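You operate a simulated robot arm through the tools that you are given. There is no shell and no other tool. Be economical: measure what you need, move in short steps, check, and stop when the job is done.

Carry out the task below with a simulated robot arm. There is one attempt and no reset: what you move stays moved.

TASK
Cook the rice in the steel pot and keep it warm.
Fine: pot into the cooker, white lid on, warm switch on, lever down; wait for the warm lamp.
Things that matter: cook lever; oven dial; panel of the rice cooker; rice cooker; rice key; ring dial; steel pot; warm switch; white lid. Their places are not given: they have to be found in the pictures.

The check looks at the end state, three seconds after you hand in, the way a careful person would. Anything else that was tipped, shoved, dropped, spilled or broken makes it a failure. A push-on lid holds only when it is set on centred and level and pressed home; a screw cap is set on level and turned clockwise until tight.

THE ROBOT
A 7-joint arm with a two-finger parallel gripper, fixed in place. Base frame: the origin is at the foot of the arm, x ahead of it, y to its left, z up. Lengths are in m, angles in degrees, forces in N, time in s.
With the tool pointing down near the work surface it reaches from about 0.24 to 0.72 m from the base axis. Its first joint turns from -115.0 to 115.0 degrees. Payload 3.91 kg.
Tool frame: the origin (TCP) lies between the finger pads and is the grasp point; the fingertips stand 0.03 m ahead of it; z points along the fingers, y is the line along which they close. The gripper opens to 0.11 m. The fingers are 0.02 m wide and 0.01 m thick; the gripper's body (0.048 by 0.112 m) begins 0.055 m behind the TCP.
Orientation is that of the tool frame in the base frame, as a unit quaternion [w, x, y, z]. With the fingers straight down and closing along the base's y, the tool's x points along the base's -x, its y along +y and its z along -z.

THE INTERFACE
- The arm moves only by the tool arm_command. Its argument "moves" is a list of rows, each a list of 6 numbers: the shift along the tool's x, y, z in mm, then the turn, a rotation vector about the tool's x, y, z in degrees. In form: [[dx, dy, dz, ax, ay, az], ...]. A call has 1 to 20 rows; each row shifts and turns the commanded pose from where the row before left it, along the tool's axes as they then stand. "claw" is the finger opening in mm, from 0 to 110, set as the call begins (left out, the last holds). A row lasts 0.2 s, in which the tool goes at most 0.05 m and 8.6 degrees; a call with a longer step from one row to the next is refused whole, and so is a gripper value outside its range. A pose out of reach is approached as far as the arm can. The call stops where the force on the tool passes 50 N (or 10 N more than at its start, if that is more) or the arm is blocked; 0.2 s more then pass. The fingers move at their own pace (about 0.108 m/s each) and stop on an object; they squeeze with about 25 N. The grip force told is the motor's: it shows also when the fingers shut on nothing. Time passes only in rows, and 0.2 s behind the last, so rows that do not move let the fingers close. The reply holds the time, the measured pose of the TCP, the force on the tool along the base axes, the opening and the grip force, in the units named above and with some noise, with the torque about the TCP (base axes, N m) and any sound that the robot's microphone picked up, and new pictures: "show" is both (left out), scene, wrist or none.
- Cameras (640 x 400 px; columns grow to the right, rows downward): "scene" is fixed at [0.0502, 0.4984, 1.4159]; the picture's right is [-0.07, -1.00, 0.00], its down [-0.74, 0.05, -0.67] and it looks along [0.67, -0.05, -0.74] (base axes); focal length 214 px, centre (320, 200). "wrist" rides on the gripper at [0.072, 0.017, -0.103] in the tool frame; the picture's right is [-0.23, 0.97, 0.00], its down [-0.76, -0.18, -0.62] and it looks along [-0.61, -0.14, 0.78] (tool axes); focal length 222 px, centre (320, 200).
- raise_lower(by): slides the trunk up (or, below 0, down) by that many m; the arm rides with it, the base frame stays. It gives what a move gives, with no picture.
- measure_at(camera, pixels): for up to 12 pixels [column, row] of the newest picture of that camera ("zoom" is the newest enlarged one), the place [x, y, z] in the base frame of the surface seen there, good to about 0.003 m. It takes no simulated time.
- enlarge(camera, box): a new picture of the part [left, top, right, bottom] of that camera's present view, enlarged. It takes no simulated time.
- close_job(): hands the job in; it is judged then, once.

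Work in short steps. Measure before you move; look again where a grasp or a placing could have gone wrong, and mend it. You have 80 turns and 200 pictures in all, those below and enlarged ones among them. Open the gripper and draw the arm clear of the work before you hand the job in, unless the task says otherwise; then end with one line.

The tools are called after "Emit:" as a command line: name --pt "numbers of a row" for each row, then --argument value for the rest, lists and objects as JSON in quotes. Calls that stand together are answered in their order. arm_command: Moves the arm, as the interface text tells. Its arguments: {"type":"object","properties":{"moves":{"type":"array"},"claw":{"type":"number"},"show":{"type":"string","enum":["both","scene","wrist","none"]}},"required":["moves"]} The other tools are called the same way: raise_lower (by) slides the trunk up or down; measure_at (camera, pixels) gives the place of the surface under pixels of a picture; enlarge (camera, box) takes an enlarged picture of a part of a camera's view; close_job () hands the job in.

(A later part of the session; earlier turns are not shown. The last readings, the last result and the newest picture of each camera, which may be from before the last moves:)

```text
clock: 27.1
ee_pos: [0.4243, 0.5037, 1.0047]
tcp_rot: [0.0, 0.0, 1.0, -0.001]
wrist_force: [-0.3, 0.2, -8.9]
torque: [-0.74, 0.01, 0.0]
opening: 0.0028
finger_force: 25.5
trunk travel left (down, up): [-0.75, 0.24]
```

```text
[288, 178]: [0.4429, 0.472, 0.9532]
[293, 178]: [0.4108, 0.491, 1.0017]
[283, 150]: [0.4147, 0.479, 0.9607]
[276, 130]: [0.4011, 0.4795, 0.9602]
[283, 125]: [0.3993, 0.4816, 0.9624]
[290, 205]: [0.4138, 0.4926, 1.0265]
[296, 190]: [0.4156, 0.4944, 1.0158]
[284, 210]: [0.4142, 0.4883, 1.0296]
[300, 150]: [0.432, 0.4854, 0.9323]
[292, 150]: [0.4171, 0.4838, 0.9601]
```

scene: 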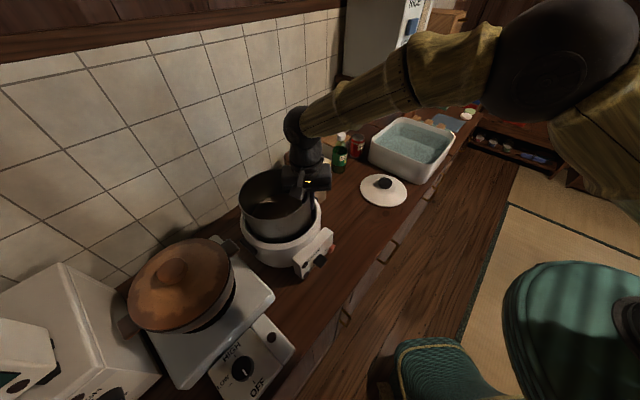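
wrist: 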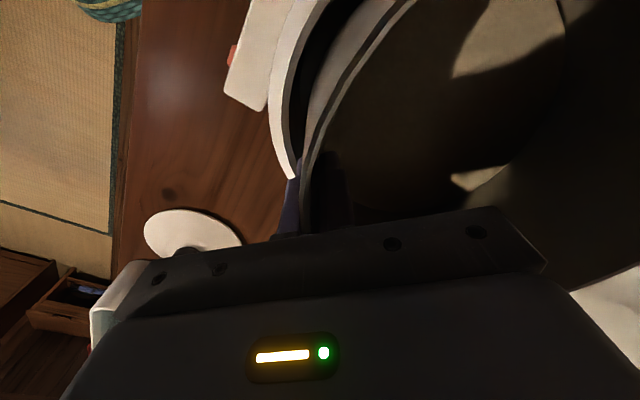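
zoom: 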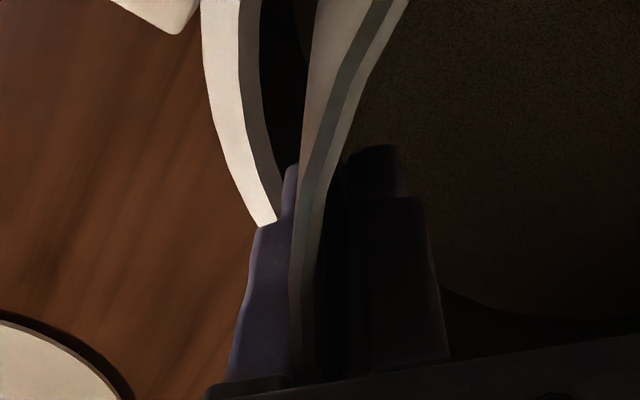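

Finger's outer face (y≈0.488) clears the rim inner edge (y≈0.4835) by ~4 mm. I continue down 50 mm in gentle steps.

Emit:
arm_command --pt "0 1 4 0 0 0" --pt "0 0 6 0 0 0" --pt "0 0 6 0 0 0" --pt "0 0 6 0 0 0" --pt "0 0 6 0 0 0" --pt "0 0 6 0 0 0" --pt "0 0 6 0 0 0" --pt "0 0 4 0 0 0" --pt "0 0 3 0 0 0" --pt "0 0 0 0 0 0"

Emit:
enlarge --camera "scene" --box '[220, 130, 340, 280]'

```text
clock: 29.4
ee_pos: [0.4264, 0.504, 0.9603]
tcp_rot: [0.001, 0.0, 1.0, 0.002]
wrist_force: [3.2, 1.2, 10.7]
torque: [-1.01, 0.06, 0.04]
opening: 0.003
finger_force: 24.9
trunk travel left (down, up): [-0.75, 0.24]
```

scene: 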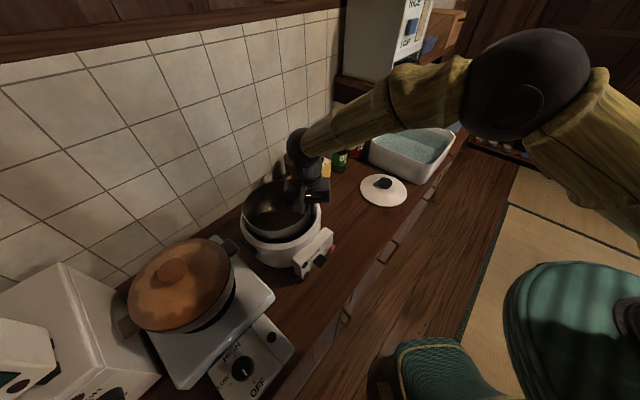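
wrist: 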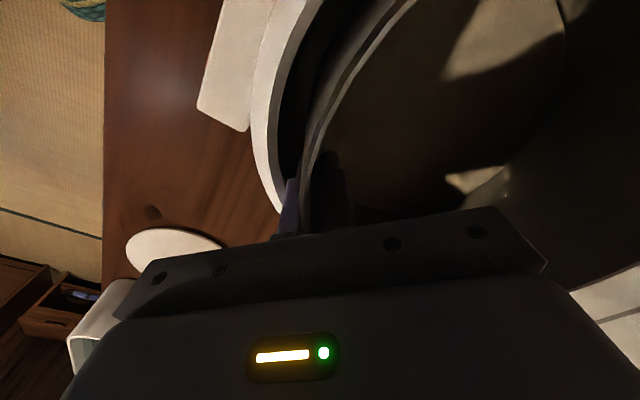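

```text
2.67 times, centred on (280, 205) of scene
```

zoom: 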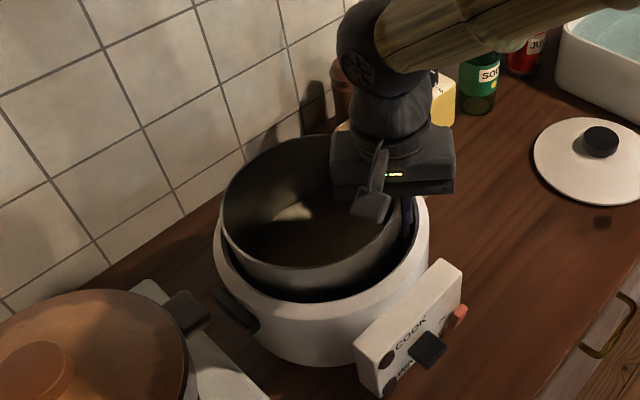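

Contact at z 0.960, ~14 mm short; the torque places it at the outer finger (−14 mm in y), likely the finger's thicker root on the rim. I raise 3 mm and measure the clearances.

Emit:
arm_command --pt "0 0 -6 0 0 0" --pt "0 0 0 0 0 0"

Emit:
enlarge --camera "wrist" --box '[240, 120, 360, 240]'

```text
clock: 29.9
ee_pos: [0.4253, 0.5048, 0.9626]
tcp_rot: [-0.001, 0.0, 1.0, -0.002]
wrist_force: [0.0, -0.3, -9.0]
torque: [-0.75, -0.02, 0.0]
opening: 0.0028
finger_force: 24.7
trunk travel left (down, up): [-0.75, 0.24]
```

scene: 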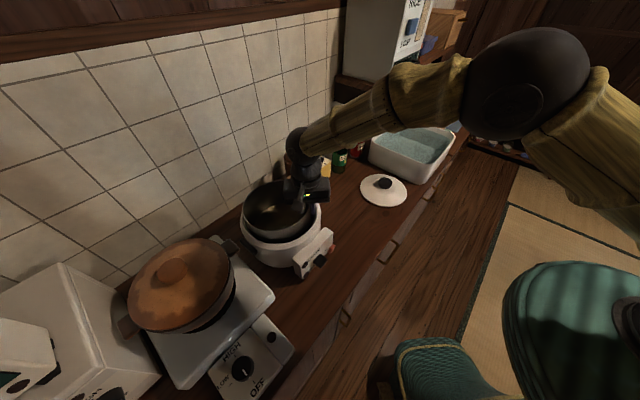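
wrist: 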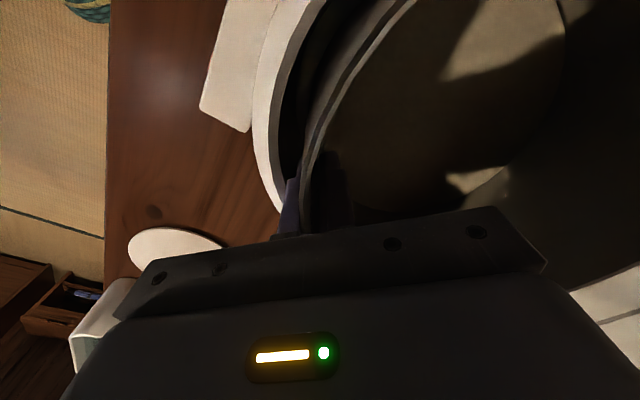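

```text
3.33 times, centred on (300, 180) of wrist
```

zoom: 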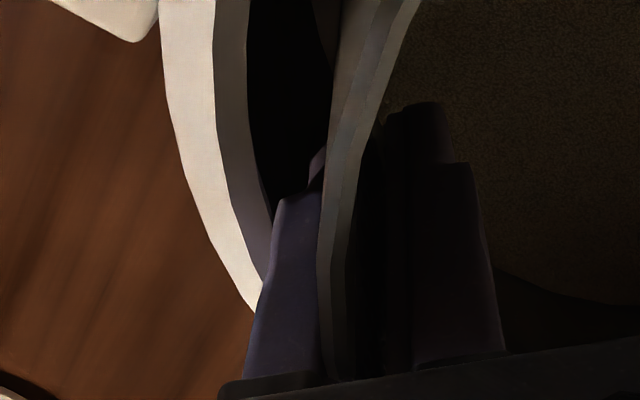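

Emit:
measure_at --camera "zoom" --pixels '[[280, 215], [300, 205], [270, 270], [262, 320], [300, 300], [262, 250], [245, 210], [235, 100], [215, 150], [315, 170], [255, 180], [250, 270]]'

Emit:
enlarge --camera "scene" --box '[235, 170, 330, 260]'

```text
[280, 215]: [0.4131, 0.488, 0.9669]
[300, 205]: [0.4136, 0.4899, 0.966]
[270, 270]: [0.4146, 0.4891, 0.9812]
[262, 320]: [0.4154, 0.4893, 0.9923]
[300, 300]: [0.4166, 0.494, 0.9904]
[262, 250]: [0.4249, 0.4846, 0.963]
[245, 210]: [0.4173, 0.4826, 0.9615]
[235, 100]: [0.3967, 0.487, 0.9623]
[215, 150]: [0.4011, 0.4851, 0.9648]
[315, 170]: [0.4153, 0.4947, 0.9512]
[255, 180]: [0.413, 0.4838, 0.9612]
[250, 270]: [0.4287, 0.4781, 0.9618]
```

```text
4.44 times, centred on (282, 215) of scene
```

zoom: 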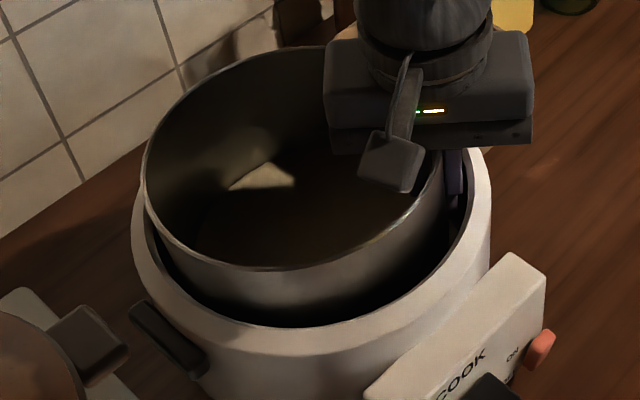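

Finger root nearly overlaps the rim's inner lip; ~2–3 mm to spare on the far side. I shift +2.5 mm in y and try lowering gently again.

Emit:
arm_command --pt "0 2.5 0 0 0 0" --pt "0 0 1 0 0 0" --pt "0 0 2 0 0 0" --pt "0 0 1 0 0 0" --pt "0 0 1 0 0 0" --pt "0 0 0 0 0 0" --show "wrist"

```text
clock: 31.4
ee_pos: [0.4248, 0.5034, 0.9602]
tcp_rot: [0.001, 0.0, 1.0, 0.0]
wrist_force: [-4.9, -21.1, 0.1]
torque: [0.74, -0.25, 0.25]
opening: 0.003
finger_force: 24.9
trunk travel left (down, up): [-0.75, 0.24]
```

wrist: 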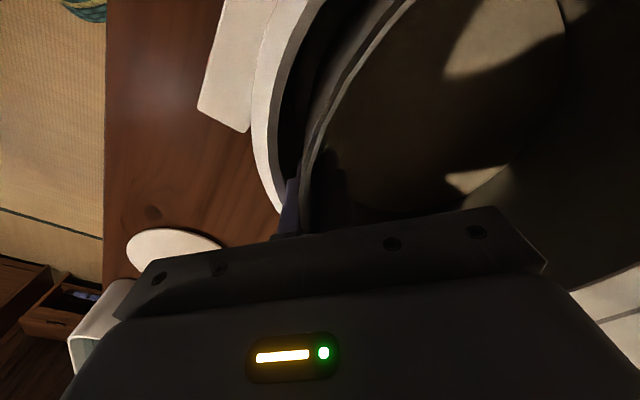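

The pot touches the far wall (Fy −21 N), so the finger root can't pass; the pot bottom is only ~14 mm above the floor. I ease back 2 mm and tilt the pot ~4° about the grip (no clearance problem there) so its far edge meets the floor before release.

Emit:
arm_command --pt "0 -2.2 -1 0 0 0" --pt "0 0 0 1 0 0" --pt "0 0 0 1 0 0" --pt "0 0 0 1 0 0" --pt "0 0 0 1 0 0" --pt "0 0 0 0 0 0"

```text
clock: 32.8
ee_pos: [0.4248, 0.505, 0.9623]
tcp_rot: [0.002, 0.002, 1.0, -0.028]
wrist_force: [-11.8, -21.5, -20.1]
torque: [15.68, -2.92, -1.22]
opening: 0.0035
finger_force: 25.5
trunk travel left (down, up): [-0.75, 0.24]
```

scene: 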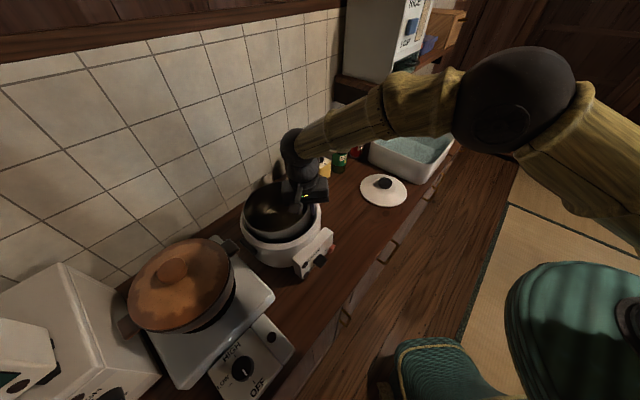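
wrist: 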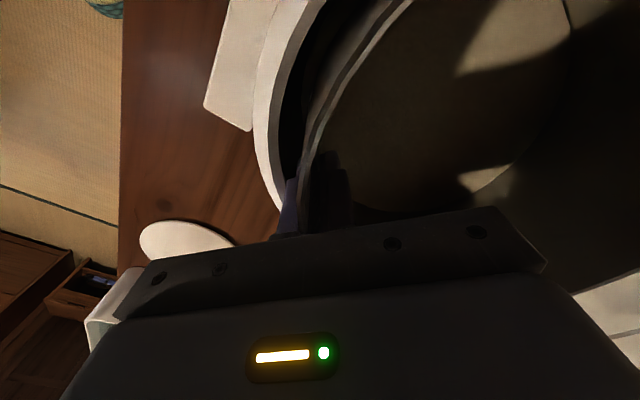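

Large torque appeared — jammed. I undo most of the tilt right away.

Emit:
arm_command --pt "0 0 0 -1 0 0" --pt "0 0 0 -1 0 0" --pt "0 0 0 -1 0 0" --pt "0 0 0 0 0 0"

Emit:
enlarge --camera "scene" --box '[235, 165, 345, 275]'

```text
clock: 33.8
ee_pos: [0.4249, 0.504, 0.9611]
tcp_rot: [0.001, -0.001, 1.0, -0.01]
wrist_force: [-0.9, 5.1, 5.2]
torque: [-0.88, 0.08, 0.01]
opening: 0.0027
finger_force: 24.2
trunk travel left (down, up): [-0.75, 0.24]
```

scene: 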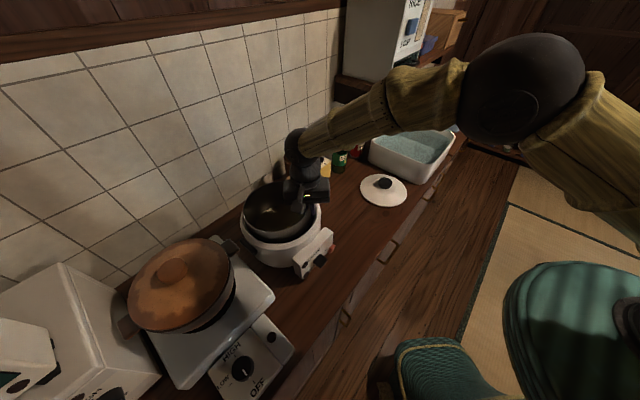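
wrist: 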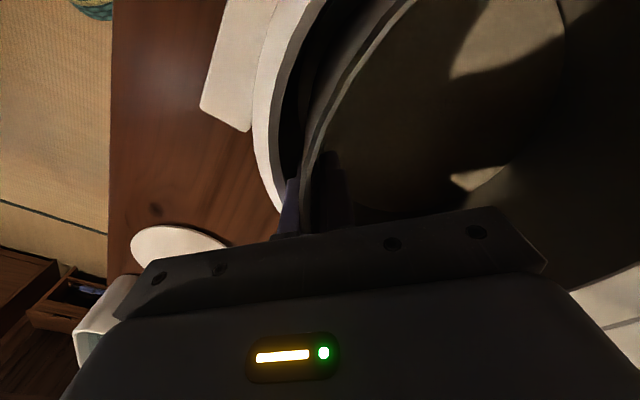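

```text
3.64 times, centred on (290, 220) of scene
```

zoom: 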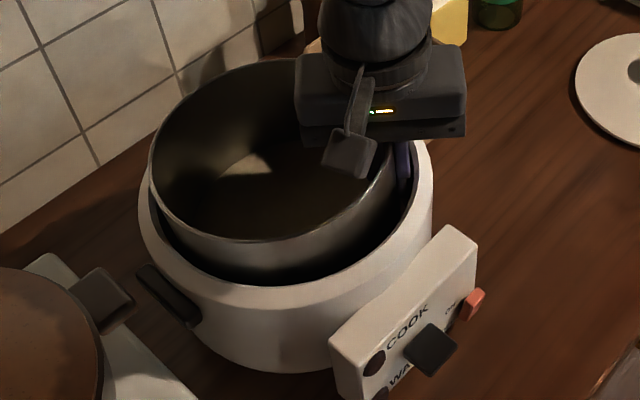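

Torque is back to normal and the cooker hasn't moved. I measure the pot rim now.

Emit:
measure_at --camera "zoom" --pixels '[[151, 170], [160, 205], [190, 230], [240, 243], [290, 240], [340, 222], [385, 185], [240, 62], [190, 90], [165, 120]]'

Emit:
measure_at --camera "zoom" --pixels '[[142, 200], [150, 225], [180, 280], [240, 300], [300, 298], [360, 270], [410, 220], [427, 180], [420, 160], [290, 288], [145, 170], [260, 165]]'

```text
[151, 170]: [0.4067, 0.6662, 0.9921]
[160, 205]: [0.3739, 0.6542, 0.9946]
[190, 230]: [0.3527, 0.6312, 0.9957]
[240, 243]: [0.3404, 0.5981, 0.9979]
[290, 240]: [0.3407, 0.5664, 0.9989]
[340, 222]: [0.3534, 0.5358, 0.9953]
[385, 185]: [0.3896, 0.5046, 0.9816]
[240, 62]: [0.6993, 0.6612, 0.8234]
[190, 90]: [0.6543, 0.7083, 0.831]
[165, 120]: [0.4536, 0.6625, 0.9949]
```

```text
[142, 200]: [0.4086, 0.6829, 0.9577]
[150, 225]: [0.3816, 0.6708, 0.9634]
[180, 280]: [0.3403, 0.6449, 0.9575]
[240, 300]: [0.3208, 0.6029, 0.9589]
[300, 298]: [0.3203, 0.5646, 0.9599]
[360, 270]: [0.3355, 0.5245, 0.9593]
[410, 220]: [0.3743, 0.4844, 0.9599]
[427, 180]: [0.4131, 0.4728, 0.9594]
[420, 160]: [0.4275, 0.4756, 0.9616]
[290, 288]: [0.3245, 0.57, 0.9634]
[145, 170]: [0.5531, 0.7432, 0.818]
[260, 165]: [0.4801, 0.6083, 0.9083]
```

The pot bottom is ~12 mm above the cooker floor. Instead of forcing, I'll let it down by easing the fingers open in tiny increments so the wall slides between the pads.

Emit:
arm_command --pt "0 0 -1 0 0 0" --pt "0 0 0 0 0 0" --claw 3.2 --show "none"

Emit:
arm_command --pt "0 0 0 0 0 0" --pt "0 0 0 0 0 0" --claw 4 --show "none"

Emit:
arm_command --pt "0 0 0 0 0 0" --pt "0 0 0 0 0 0" --claw 5

Emit:
enlarge --camera "scene" --box '[235, 165, 345, 275]'

```text
clock: 34.4
ee_pos: [0.4251, 0.5034, 0.9603]
tcp_rot: [-0.001, 0.001, 1.0, -0.01]
wrist_force: [-1.8, 1.7, -1.0]
torque: [0.5, -0.12, -0.26]
opening: 0.0031
finger_force: 0.0
trunk travel left (down, up): [-0.75, 0.24]
```

```text
clock: 35.0
ee_pos: [0.4245, 0.5041, 0.9603]
tcp_rot: [-0.001, 0.0, 1.0, -0.01]
wrist_force: [-3.1, 1.0, -2.1]
torque: [0.6, -0.07, -0.26]
opening: 0.0033
finger_force: 0.1
trunk travel left (down, up): [-0.75, 0.24]
```

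```text
clock: 35.5
ee_pos: [0.4257, 0.5037, 0.9611]
tcp_rot: [0.0, 0.0, 1.0, -0.009]
wrist_force: [-2.7, 2.4, -4.0]
torque: [0.59, -0.07, -0.28]
opening: 0.0038
finger_force: 0.0
trunk travel left (down, up): [-0.75, 0.24]
```

scene: 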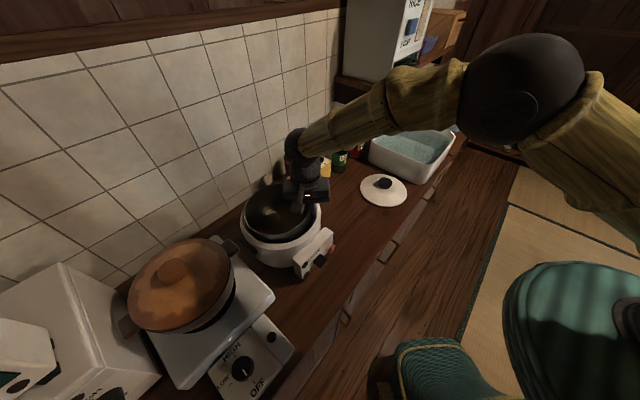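
wrist: 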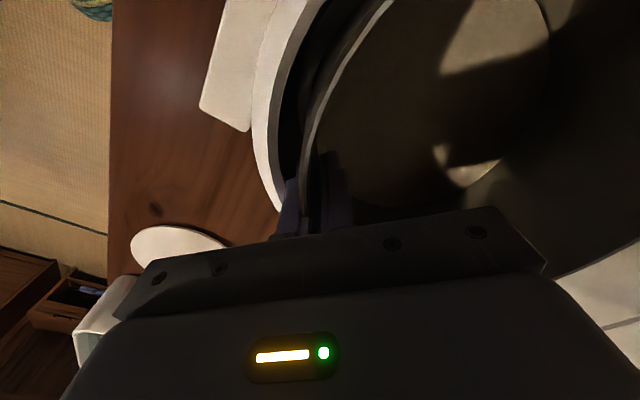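

```text
3.64 times, centred on (290, 220) of scene
```

zoom: 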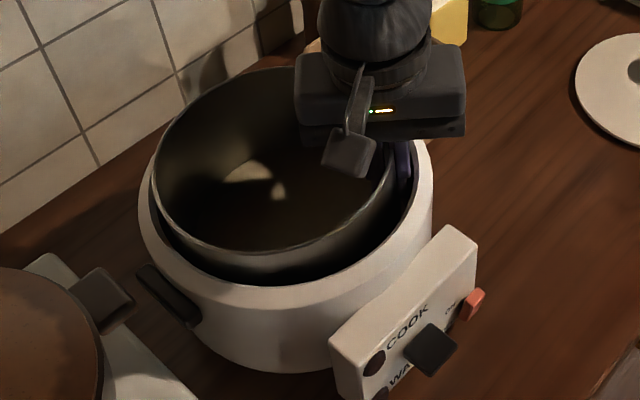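

The pot has settled lower. I measure its rim height.

Emit:
measure_at --camera "zoom" --pixels '[[153, 180], [165, 215], [200, 243], [245, 252], [290, 247], [340, 228], [385, 190], [180, 115], [225, 82], [260, 71], [265, 165], [240, 180]]'

```text
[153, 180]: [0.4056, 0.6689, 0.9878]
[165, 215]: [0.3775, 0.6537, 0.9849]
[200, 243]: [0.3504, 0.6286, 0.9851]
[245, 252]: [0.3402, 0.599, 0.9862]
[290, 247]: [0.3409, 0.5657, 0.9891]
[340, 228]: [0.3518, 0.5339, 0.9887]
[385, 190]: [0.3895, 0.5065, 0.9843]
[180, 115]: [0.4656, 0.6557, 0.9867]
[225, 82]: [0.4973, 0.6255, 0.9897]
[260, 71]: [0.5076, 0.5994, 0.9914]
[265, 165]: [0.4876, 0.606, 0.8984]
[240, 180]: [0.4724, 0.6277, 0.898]
```

Rim ≈0.987 and level, nearly seated. I open slightly more and see whether it seats fully.

Emit:
arm_command --pt "0 0 0 0 0 0" --pt "0 0 0 0 0 0" --claw 9 --show "wrist"

```text
clock: 36.1
ee_pos: [0.4256, 0.5045, 0.9607]
tcp_rot: [-0.001, 0.0, 1.0, -0.01]
wrist_force: [-1.9, 6.6, -4.2]
torque: [1.05, 0.05, -0.31]
opening: 0.0057
finger_force: 0.2
trunk travel left (down, up): [-0.75, 0.24]
```

wrist: 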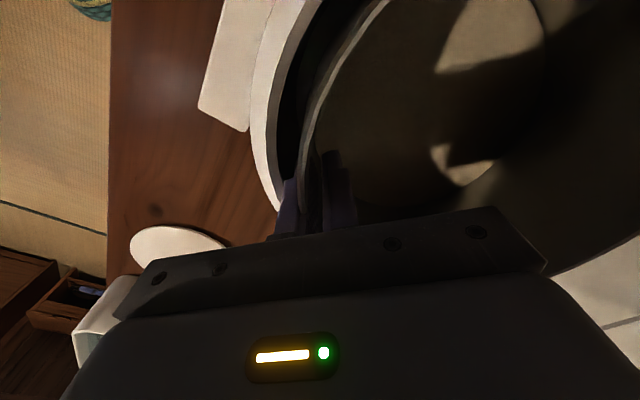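

The outer finger presses the rim a bit (Fy 6.6). I straighten the tool, shift +1.5 mm in y, and lift slowly.

Emit:
arm_command --pt "0 1.5 0 -1.1 0 0" --pt "0 0 0 0 0 0" --pt "0 0 -3 0 0 0" --pt "0 0 -3 0 0 0" --pt "0 0 0 0 0 0" --claw 7 --show "wrist"

```text
clock: 37.4
ee_pos: [0.4246, 0.5056, 0.9644]
tcp_rot: [-0.001, 0.0, 1.0, -0.001]
wrist_force: [-0.4, -0.2, -27.3]
torque: [0.28, -0.09, -0.36]
opening: 0.0072
finger_force: 0.3
trunk travel left (down, up): [-0.75, 0.24]
```

wrist: 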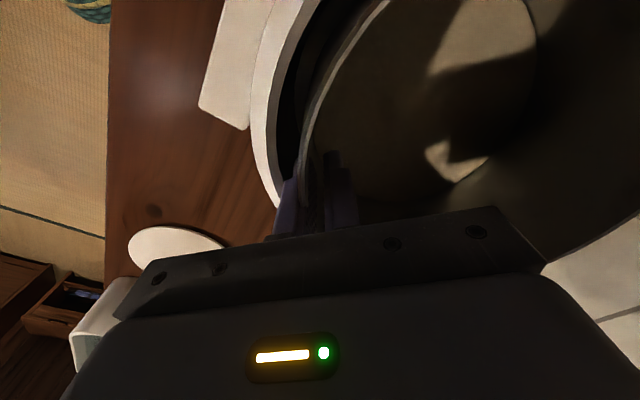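

Fz −27 N at the outer finger: it's rubbing on the cooker lip. I lower 3 mm and narrow the fingers to free it.

Emit:
arm_command --pt "0 0 3 0 0 0" --pt "0 0 0 0 0 0" --claw 4 --show "none"

Emit:
enlarge --camera "wrist" --box '[240, 120, 360, 240]'

Emit:
enlarge --camera "scene" --box '[235, 165, 345, 275]'

```text
clock: 38.0
ee_pos: [0.4258, 0.5059, 0.9649]
tcp_rot: [0.001, 0.0, 1.0, 0.002]
wrist_force: [-0.8, -7.9, -3.1]
torque: [0.15, 0.15, -0.07]
opening: 0.0081
finger_force: 3.4
trunk travel left (down, up): [-0.75, 0.24]
```

```text
3.33 times, centred on (300, 180) of wrist
```

zoom: 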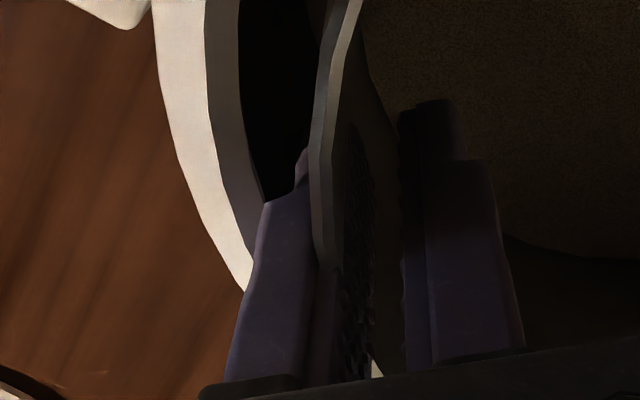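

```text
3.64 times, centred on (290, 220) of scene
```

zoom: 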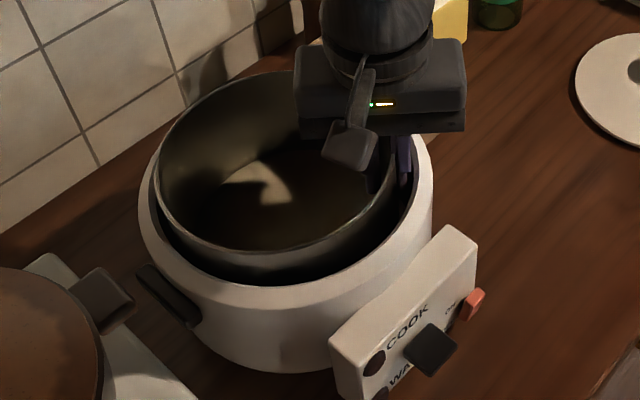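

Forces have dropped. I try lifting straight up gently with the present opening.

Emit:
arm_command --pt "0 0 -2 0 0 0" --pt "0 0 -2 0 0 0" --pt "0 0 0 0 0 0" --claw 6 --show "wrist"

```text
clock: 38.8
ee_pos: [0.4245, 0.5053, 0.9682]
tcp_rot: [0.0, 0.0, 1.0, 0.001]
wrist_force: [2.9, -3.4, -7.9]
torque: [0.29, -0.1, -0.07]
opening: 0.0078
finger_force: 1.6
trunk travel left (down, up): [-0.75, 0.24]
```

wrist: 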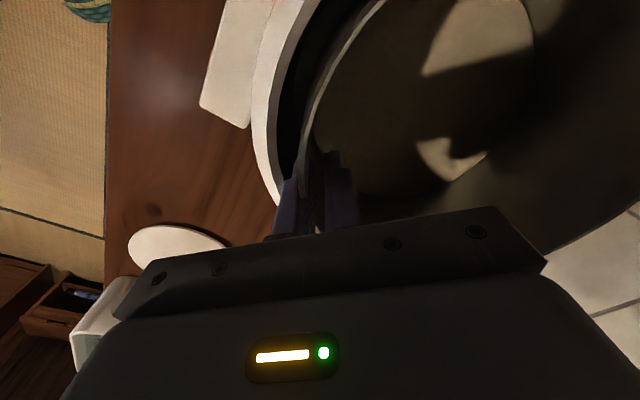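

It moves up with ~8 N drag. I continue in small steps and watch the pot.

Emit:
arm_command --pt "0 0 -3 0 0 0" --pt "0 0 -3 0 0 0" --pt "0 0 -3 0 0 0" --pt "0 0 0 0 0 0" --claw 8

Emit:
enlarge --camera "scene" --box '[235, 165, 345, 275]'

```text
clock: 39.8
ee_pos: [0.4252, 0.507, 0.9747]
tcp_rot: [-0.001, 0.0, 1.0, 0.0]
wrist_force: [-1.1, -1.1, -12.9]
torque: [0.47, -0.03, -0.17]
opening: 0.0088
finger_force: 0.2
trunk travel left (down, up): [-0.75, 0.24]
```

scene: 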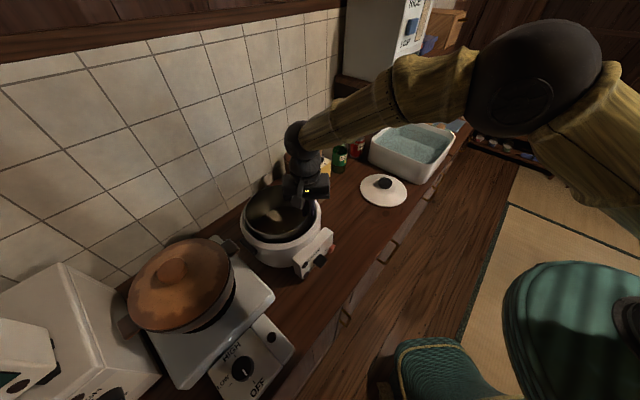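
wrist: 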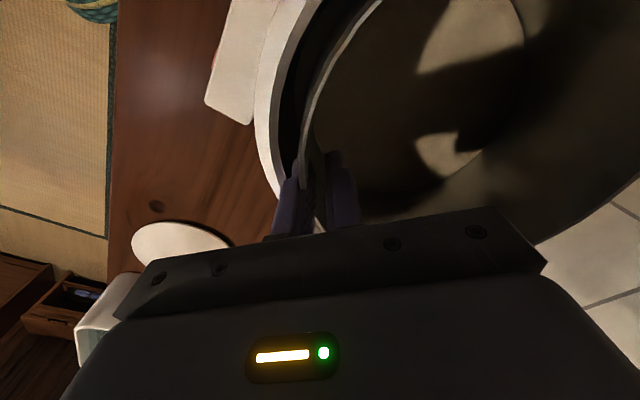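

```text
3.64 times, centred on (290, 220) of scene
```

zoom: 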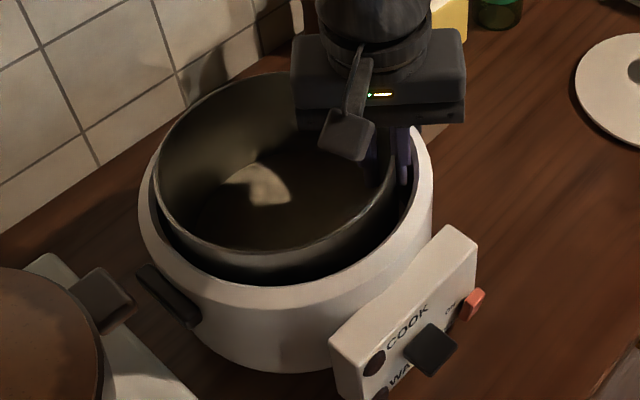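

The pot stays seated while the fingers come out. I continue upward another 20 mm.

Emit:
arm_command --pt "0 0 -3 0 0 0" --pt "0 0 -4 0 0 0" --pt "0 0 -4 0 0 0" --pt "0 0 -4 0 0 0" --pt "0 0 -4 0 0 0" --pt "0 0 0 0 0 0" --claw 8 --show "wrist"

```text
clock: 41.1
ee_pos: [0.4255, 0.5058, 0.997]
tcp_rot: [0.001, 0.0, 1.0, 0.002]
wrist_force: [0.2, -0.8, 0.4]
torque: [-0.01, 0.01, 0.02]
opening: 0.0088
finger_force: 1.0
trunk travel left (down, up): [-0.75, 0.24]
```

wrist: 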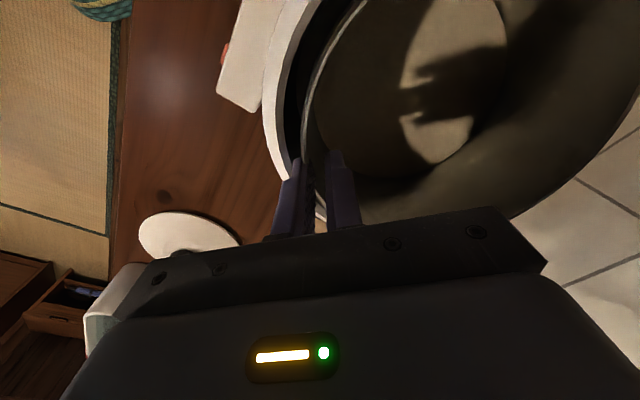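

Free of contact now. I raise clear by 110 mm and look at the pot in the cooker.

Emit:
arm_command --pt "0 0 -15 0 0 0" --pt "0 0 -25 0 0 0" --pt "0 0 -30 0 0 0" --pt "0 0 -30 0 0 0" --pt "0 -40 0 0 0 0" --pt "0 -40 0 0 0 0" --pt "0 -40 0 0 0 0" --pt "0 -40 0 0 0 0" --pt "0 0 0 0 0 0"

Emit:
enlarge --camera "scene" --box '[235, 165, 345, 275]'

```text
clock: 43.1
ee_pos: [0.423, 0.3475, 1.0934]
tcp_rot: [-0.002, -0.003, 1.0, 0.0]
wrist_force: [-0.3, -0.1, 0.2]
torque: [-0.01, 0.02, 0.03]
opening: 0.008
finger_force: 0.0
trunk travel left (down, up): [-0.75, 0.24]
```

scene: 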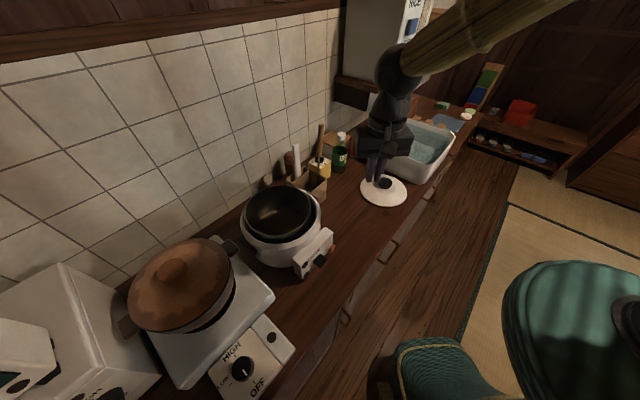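
wrist: 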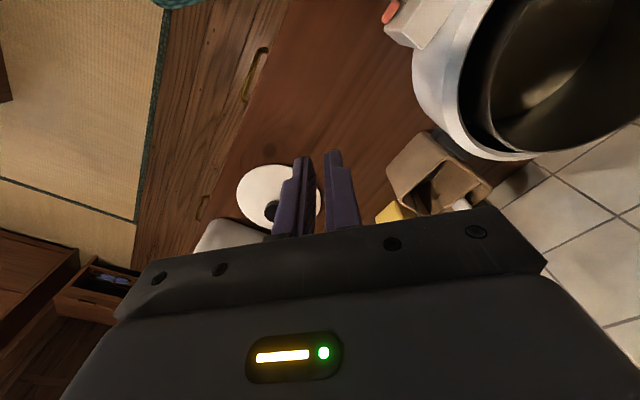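

```text
3.64 times, centred on (290, 220) of scene
```

zoom: 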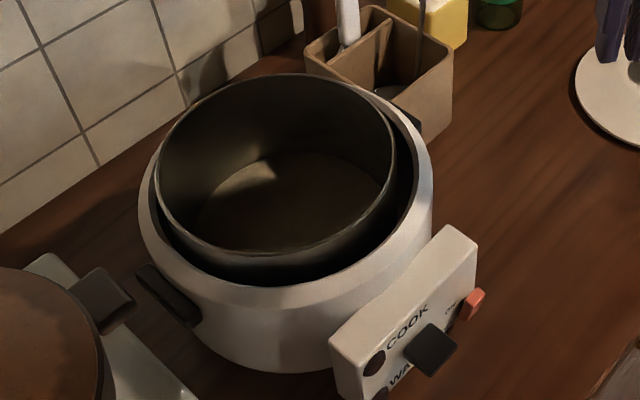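

The pot is in the cooker. I measure its rim for level and centre.

Emit:
measure_at --camera "zoom" --pixels '[[156, 180], [170, 218], [210, 246], [245, 252], [300, 248], [350, 225], [391, 180], [180, 118], [220, 86], [260, 74], [320, 78], [380, 115]]'

Emit:
measure_at --camera "zoom" --pixels '[[142, 200], [180, 280], [240, 300], [300, 298], [360, 270], [410, 220], [427, 180], [411, 180], [400, 110], [290, 280], [270, 190], [300, 220]]'

Emit:
enlarge --camera "scene" --box '[345, 150, 425, 220]'

```text
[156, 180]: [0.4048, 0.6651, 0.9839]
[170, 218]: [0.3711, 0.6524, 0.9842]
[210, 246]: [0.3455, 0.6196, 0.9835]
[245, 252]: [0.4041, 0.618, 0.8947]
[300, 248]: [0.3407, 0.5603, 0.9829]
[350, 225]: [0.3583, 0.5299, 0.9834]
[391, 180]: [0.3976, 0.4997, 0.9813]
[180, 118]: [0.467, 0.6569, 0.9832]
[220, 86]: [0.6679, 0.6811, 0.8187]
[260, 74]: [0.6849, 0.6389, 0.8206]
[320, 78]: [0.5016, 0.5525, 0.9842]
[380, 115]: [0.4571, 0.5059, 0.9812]
```

```text
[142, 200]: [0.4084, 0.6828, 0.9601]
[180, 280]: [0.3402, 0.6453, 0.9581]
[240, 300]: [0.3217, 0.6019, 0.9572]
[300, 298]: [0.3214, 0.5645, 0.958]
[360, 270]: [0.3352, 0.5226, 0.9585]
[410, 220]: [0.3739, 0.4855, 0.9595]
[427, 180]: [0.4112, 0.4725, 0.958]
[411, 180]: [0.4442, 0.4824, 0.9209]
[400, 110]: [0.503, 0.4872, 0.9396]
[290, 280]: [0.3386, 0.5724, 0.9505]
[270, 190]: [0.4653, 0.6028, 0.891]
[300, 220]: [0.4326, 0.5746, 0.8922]
```

```text
5.71 times, centred on (385, 185) of scene
```

zoom: 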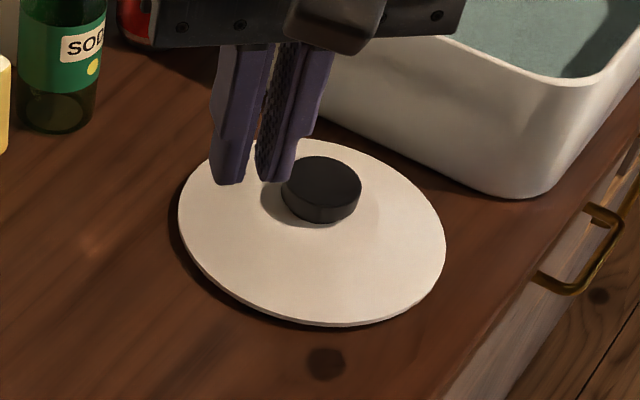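

Pot rim level at 0.9835, centre ≈(0.4228,0.582). Now the lid: measure disc edges and knob.

Emit:
measure_at --camera "zoom" --pixels '[[182, 210], [441, 240], [340, 320], [230, 290], [420, 290], [340, 145], [400, 170], [322, 180], [290, 175], [355, 180], [322, 162], [320, 210]]'

Emit:
enlarge --camera "wrist" --box '[220, 140, 360, 240]'

```text
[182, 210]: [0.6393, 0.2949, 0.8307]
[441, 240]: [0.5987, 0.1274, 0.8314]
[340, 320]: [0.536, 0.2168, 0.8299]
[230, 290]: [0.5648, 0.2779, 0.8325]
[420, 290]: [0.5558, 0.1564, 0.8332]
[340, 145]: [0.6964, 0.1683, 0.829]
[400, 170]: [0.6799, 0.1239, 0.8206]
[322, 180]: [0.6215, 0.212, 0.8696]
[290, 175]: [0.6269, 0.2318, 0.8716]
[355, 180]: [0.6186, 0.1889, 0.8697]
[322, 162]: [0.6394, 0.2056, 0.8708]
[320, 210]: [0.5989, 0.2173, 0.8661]
```

```text
4.00 times, centred on (290, 190) of wrist
```

zoom: 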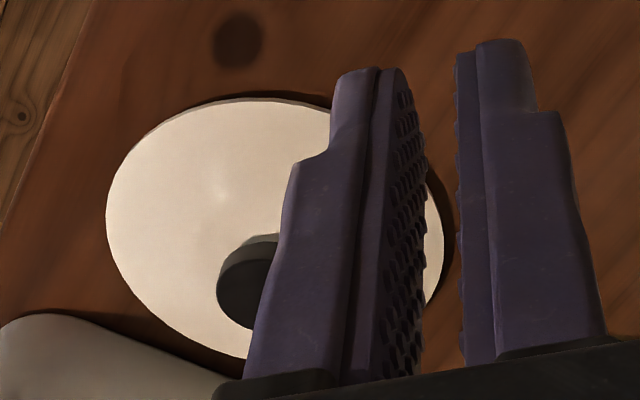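

Lid centre ≈(0.620,0.211), knob radius ~0.021, z 0.832–0.870. I open to 80 mm and move above the knob; also check the tub height.

Emit:
measure_at --camera "scene" --pixels '[[405, 155], [420, 178], [375, 150]]'

Emit:
arm_command --pt "-30 -25 0 0 0 0" --pt "-35 -25 0 0 0 0" --pt "-35 -25 0 0 0 0" --pt "-35 -25 0 0 0 0" --pt "-35 -20 0 0 0 0" --pt "-27 -16.5 0 0 0 0" --pt "0 0 40 0 0 0" --pt "0 0 40 0 0 0" --pt "0 0 30 0 0 0" --pt "0 0 20 0 0 0" --pt "0 0 0 0 0 0" --claw 80

```text
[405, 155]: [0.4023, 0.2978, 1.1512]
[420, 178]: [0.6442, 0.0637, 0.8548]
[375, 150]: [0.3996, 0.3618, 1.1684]
```

```text
clock: 45.5
ee_pos: [0.6216, 0.2099, 0.9639]
tcp_rot: [0.001, 0.0, 1.0, 0.001]
wrist_force: [-0.1, -0.2, -0.2]
torque: [0.04, 0.04, -0.01]
opening: 0.0801
finger_force: 0.0
trunk travel left (down, up): [-0.75, 0.24]
```

scene: 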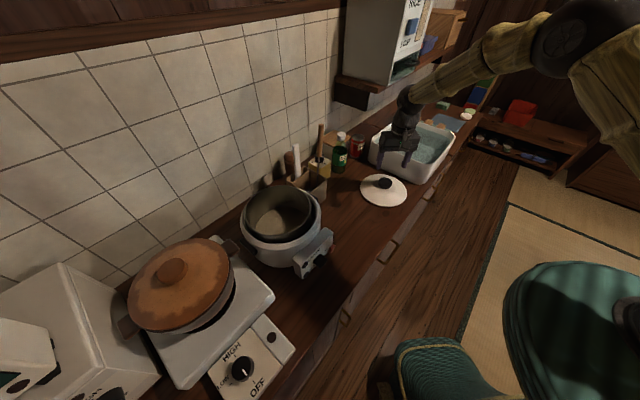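
wrist: 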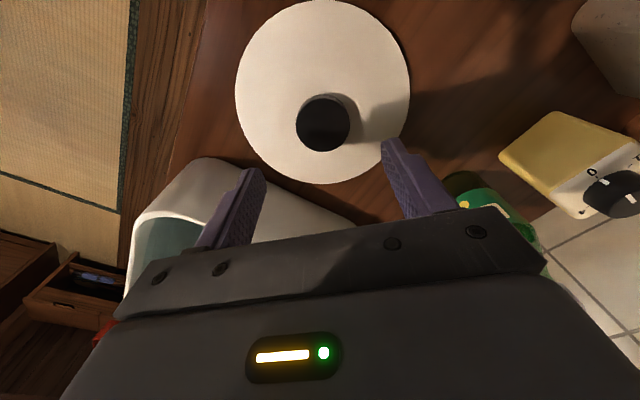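

I re-measure knob, disc edges and the tub corner in the wrist view before descending.

Emit:
measure_at --camera "wrist" --pixels '[[320, 125], [300, 122], [345, 122], [322, 148], [322, 100], [237, 95], [408, 90], [325, 182], [325, 4], [205, 165], [300, 205], [340, 218]]'

```text
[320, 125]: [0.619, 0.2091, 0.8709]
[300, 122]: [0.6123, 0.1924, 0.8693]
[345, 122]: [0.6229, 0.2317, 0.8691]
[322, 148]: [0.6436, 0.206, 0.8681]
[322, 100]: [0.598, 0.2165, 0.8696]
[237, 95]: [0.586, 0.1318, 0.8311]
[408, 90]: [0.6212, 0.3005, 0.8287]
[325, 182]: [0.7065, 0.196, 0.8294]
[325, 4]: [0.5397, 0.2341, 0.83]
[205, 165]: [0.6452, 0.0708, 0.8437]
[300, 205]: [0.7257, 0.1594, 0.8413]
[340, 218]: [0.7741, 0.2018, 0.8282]
```

Knob centre (0.619,0.2115). I shift 2 mm and descend to TCP z 0.868, then close.

Emit:
arm_command --pt "2.3 1.5 30 0 0 0" --pt "0 0 30 0 0 0" --pt "0 0 20 0 0 0" --pt "0 0 10 0 0 0" --pt "0 0 5 0 0 0" --pt "0 0 0 0 0 0" --claw 80 --show "none"

Emit:
arm_command --pt "0 0 0 0 0 0" --pt "0 0 0 0 0 0" --pt "0 0 0 0 0 0" --claw 20

```text
clock: 47.0
ee_pos: [0.6181, 0.2116, 0.8773]
tcp_rot: [0.006, 0.001, 1.0, 0.002]
wrist_force: [-3.9, 1.9, 48.6]
torque: [-1.38, 0.37, -0.19]
opening: 0.08
finger_force: 0.1
trunk travel left (down, up): [-0.75, 0.24]
```

```text
clock: 47.8
ee_pos: [0.6197, 0.2102, 0.8777]
tcp_rot: [0.006, 0.0, 1.0, 0.002]
wrist_force: [2.6, -7.5, 53.1]
torque: [-2.0, 0.27, 0.1]
opening: 0.0538
finger_force: 24.5
trunk travel left (down, up): [-0.75, 0.24]
```

scene: 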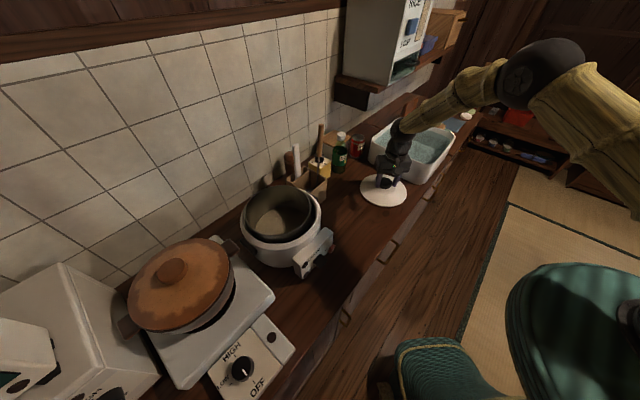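
wrist: 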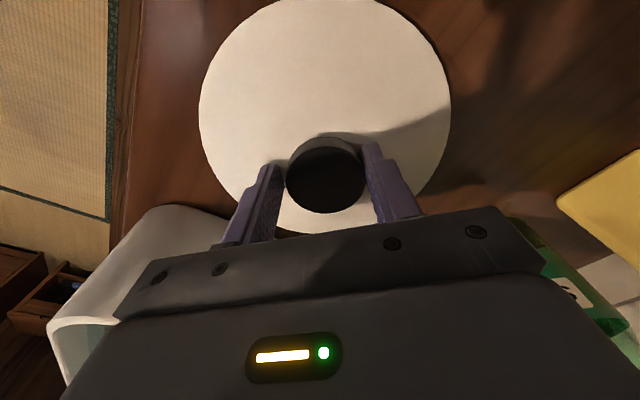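

Contact with ~50 N at TCP z 0.877 — the fingertips press on the disc earlier than expected. I back off 10 mm with the fingers opened a little.

Emit:
arm_command --pt "0 0 -6 0 0 0" --pt "0 0 -6 0 0 0" --pt "0 0 0 0 0 0" --pt "0 0 0 0 0 0" --claw 70

Emit:
enlarge --camera "wrist" --box '[190, 90, 460, 240]'

Emit:
enlarge --camera "scene" --box '[345, 150, 425, 220]'

```text
clock: 48.8
ee_pos: [0.6188, 0.2107, 0.8814]
tcp_rot: [-0.002, 0.0, 1.0, 0.001]
wrist_force: [0.0, -0.4, 0.6]
torque: [0.03, 0.01, 0.0]
opening: 0.0701
finger_force: 0.1
trunk travel left (down, up): [-0.75, 0.24]
```

scene: 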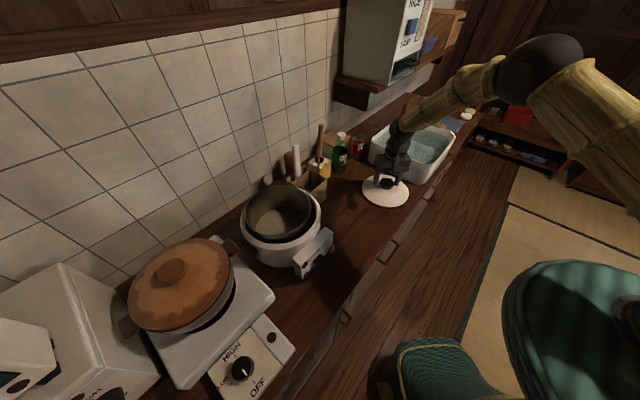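
wrist: 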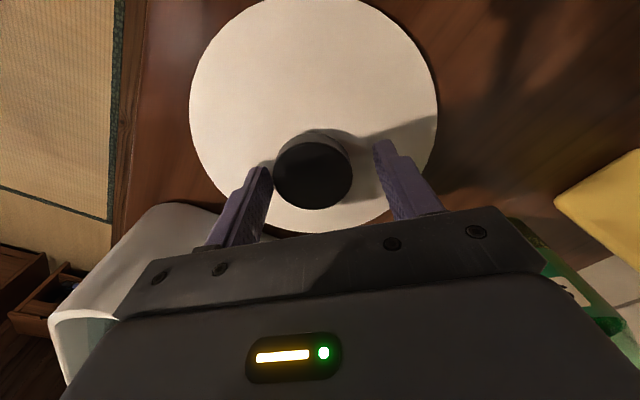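

```text
2.37 times, centred on (325, 165) of wrist
```

zoom: 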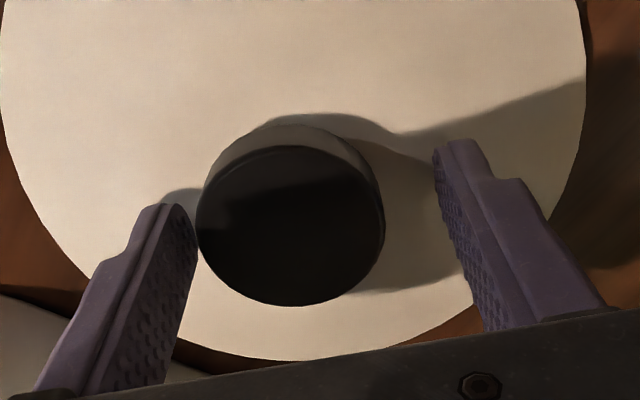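

```text
5.71 times, centred on (385, 185) of scene
```

zoom: 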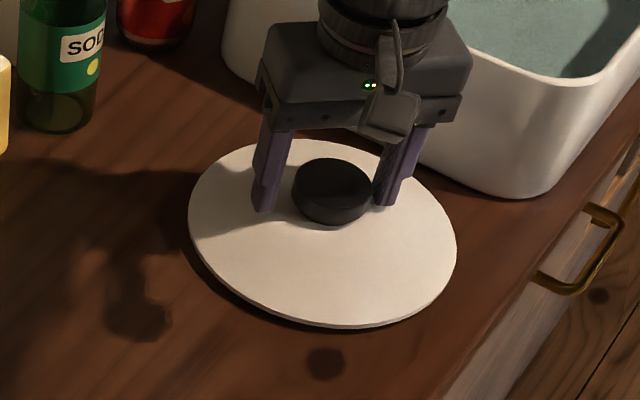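

The lid slid slightly toward −y. I measure the knob and the disc height near it.

Emit:
measure_at --camera "zoom" --pixels '[[333, 185], [297, 185], [368, 190], [333, 165], [330, 212], [330, 240], [330, 270], [240, 240], [400, 240], [193, 215], [452, 250], [340, 322]]'

Emit:
measure_at --camera "wrist" --pixels '[[313, 172], [278, 172], [350, 170], [313, 205], [313, 142], [313, 100], [360, 190], [320, 218], [313, 130], [192, 100], [434, 90], [300, 231]]'

```text
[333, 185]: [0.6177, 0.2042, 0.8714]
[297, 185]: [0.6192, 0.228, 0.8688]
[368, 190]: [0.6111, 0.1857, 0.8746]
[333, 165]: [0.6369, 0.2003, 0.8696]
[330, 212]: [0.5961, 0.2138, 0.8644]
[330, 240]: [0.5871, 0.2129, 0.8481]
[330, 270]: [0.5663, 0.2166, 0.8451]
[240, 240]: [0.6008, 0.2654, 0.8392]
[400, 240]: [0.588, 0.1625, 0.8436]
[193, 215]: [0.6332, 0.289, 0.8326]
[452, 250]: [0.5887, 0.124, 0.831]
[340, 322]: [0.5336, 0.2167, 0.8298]
```

```text
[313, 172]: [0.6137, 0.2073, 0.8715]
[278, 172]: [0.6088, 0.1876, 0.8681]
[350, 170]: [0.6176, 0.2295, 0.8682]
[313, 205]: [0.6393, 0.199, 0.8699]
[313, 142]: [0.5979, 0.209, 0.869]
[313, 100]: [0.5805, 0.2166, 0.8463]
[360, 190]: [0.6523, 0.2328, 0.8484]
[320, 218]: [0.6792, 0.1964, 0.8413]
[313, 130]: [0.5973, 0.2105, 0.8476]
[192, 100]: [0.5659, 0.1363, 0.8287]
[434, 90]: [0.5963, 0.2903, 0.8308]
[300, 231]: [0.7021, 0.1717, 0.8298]
```

The lid is domed: 0.848 at the knob, so current TCP z 0.8814 (tips 0.851) is right. I centre on the knob (0.616,0.207) and close.

Emit:
arm_command --pt "2.8 -3.5 0 0 0 0" --pt "0 0 0 0 0 0" --claw 70 --show "none"

Emit:
arm_command --pt "0 0 0 0 0 0" --pt "0 0 0 0 0 0" --pt "0 0 0 0 0 0" --claw 20 --show "none"

Emit:
arm_command --pt "0 0 -3 0 0 0" --pt "0 0 -5 0 0 0" --pt "0 0 -8 0 0 0" --pt "0 0 -10 0 0 0" --pt "0 0 -10 0 0 0" --pt "0 0 -5 0 0 0" --pt "0 0 0 0 0 0"

```text
clock: 49.4
ee_pos: [0.6165, 0.2061, 0.8829]
tcp_rot: [0.001, 0.0, 1.0, 0.002]
wrist_force: [0.9, 0.2, 1.5]
torque: [0.05, -0.01, 0.01]
opening: 0.0701
finger_force: 0.0
trunk travel left (down, up): [-0.75, 0.24]
```

```text
clock: 50.1
ee_pos: [0.6152, 0.2065, 0.8829]
tcp_rot: [0.001, 0.001, 1.0, 0.001]
wrist_force: [-0.1, 0.4, 0.5]
torque: [-0.06, 0.01, -0.03]
opening: 0.0478
finger_force: 25.3
trunk travel left (down, up): [-0.75, 0.24]
```

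```text
clock: 51.8
ee_pos: [0.618, 0.2071, 0.9244]
tcp_rot: [0.0, 0.0, 1.0, 0.0]
wrist_force: [-0.2, -0.1, -1.3]
torque: [0.0, 0.04, -0.01]
opening: 0.0478
finger_force: 24.3
trunk travel left (down, up): [-0.75, 0.24]
```

scene: 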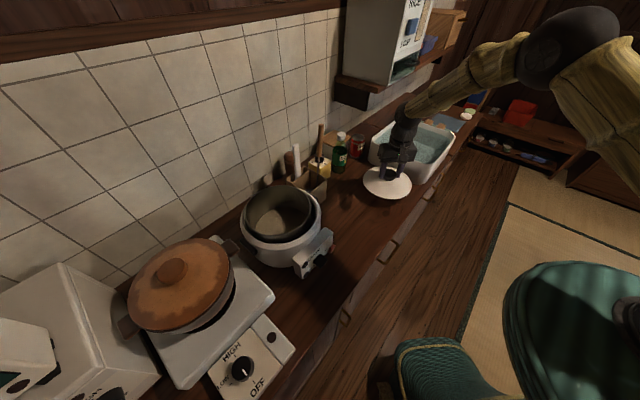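
wrist: 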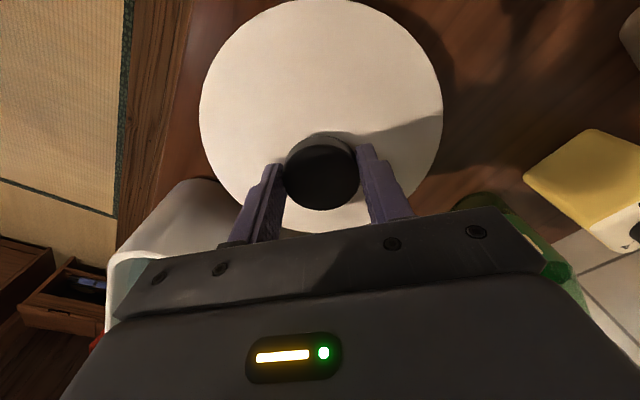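

Lid held securely. I lift 160 mm, then travel −x first, then +y toward the pot, to keep clear of the utensil crock.

Emit:
arm_command --pt "0 0 -20 0 0 0" --pt "0 0 -35 0 0 0" --pt "0 0 -35 0 0 0" --pt "0 0 -35 0 0 0" --pt "0 0 -25 0 0 0" --pt "15 0 -10 0 0 0" --pt "35 0 0 0 0 0" --pt "35 0 0 0 0 0" --pt "35 0 0 0 0 0" --pt "35 10 0 0 0 0" --pt "25 20 0 0 0 0" --pt "15 30 0 0 0 0" --pt "0 35 0 0 0 0" --pt "0 35 0 0 0 0" --pt "0 35 0 0 0 0" --pt "0 35 0 0 0 0" --pt "0 30 0 0 0 0" --pt "0 20 0 0 0 0" --pt "0 0 0 0 0 0"

```text
clock: 55.8
ee_pos: [0.4215, 0.4546, 1.0847]
tcp_rot: [0.0, 0.0, 1.0, 0.0]
wrist_force: [-0.4, 0.2, -2.8]
torque: [0.01, 0.07, -0.01]
opening: 0.048
finger_force: 25.0
trunk travel left (down, up): [-0.75, 0.24]
```

scene: 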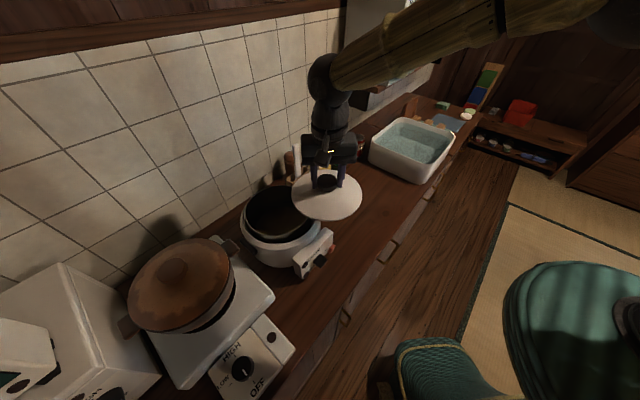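
wrist: 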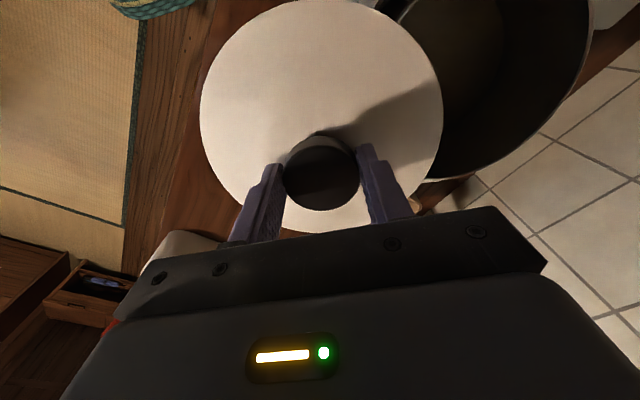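

I measure the held lid's edge in the scene view to find its centre relative to the TCP.

Emit:
enlarge --camera "scene" --box '[275, 155, 375, 230]'

```text
5.33 times, centred on (325, 192) of scene
```

zoom: 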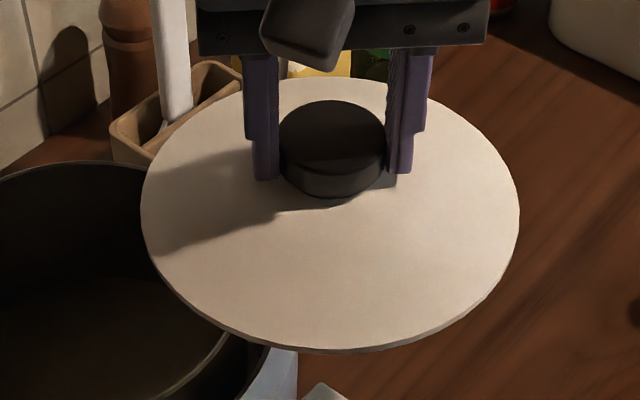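

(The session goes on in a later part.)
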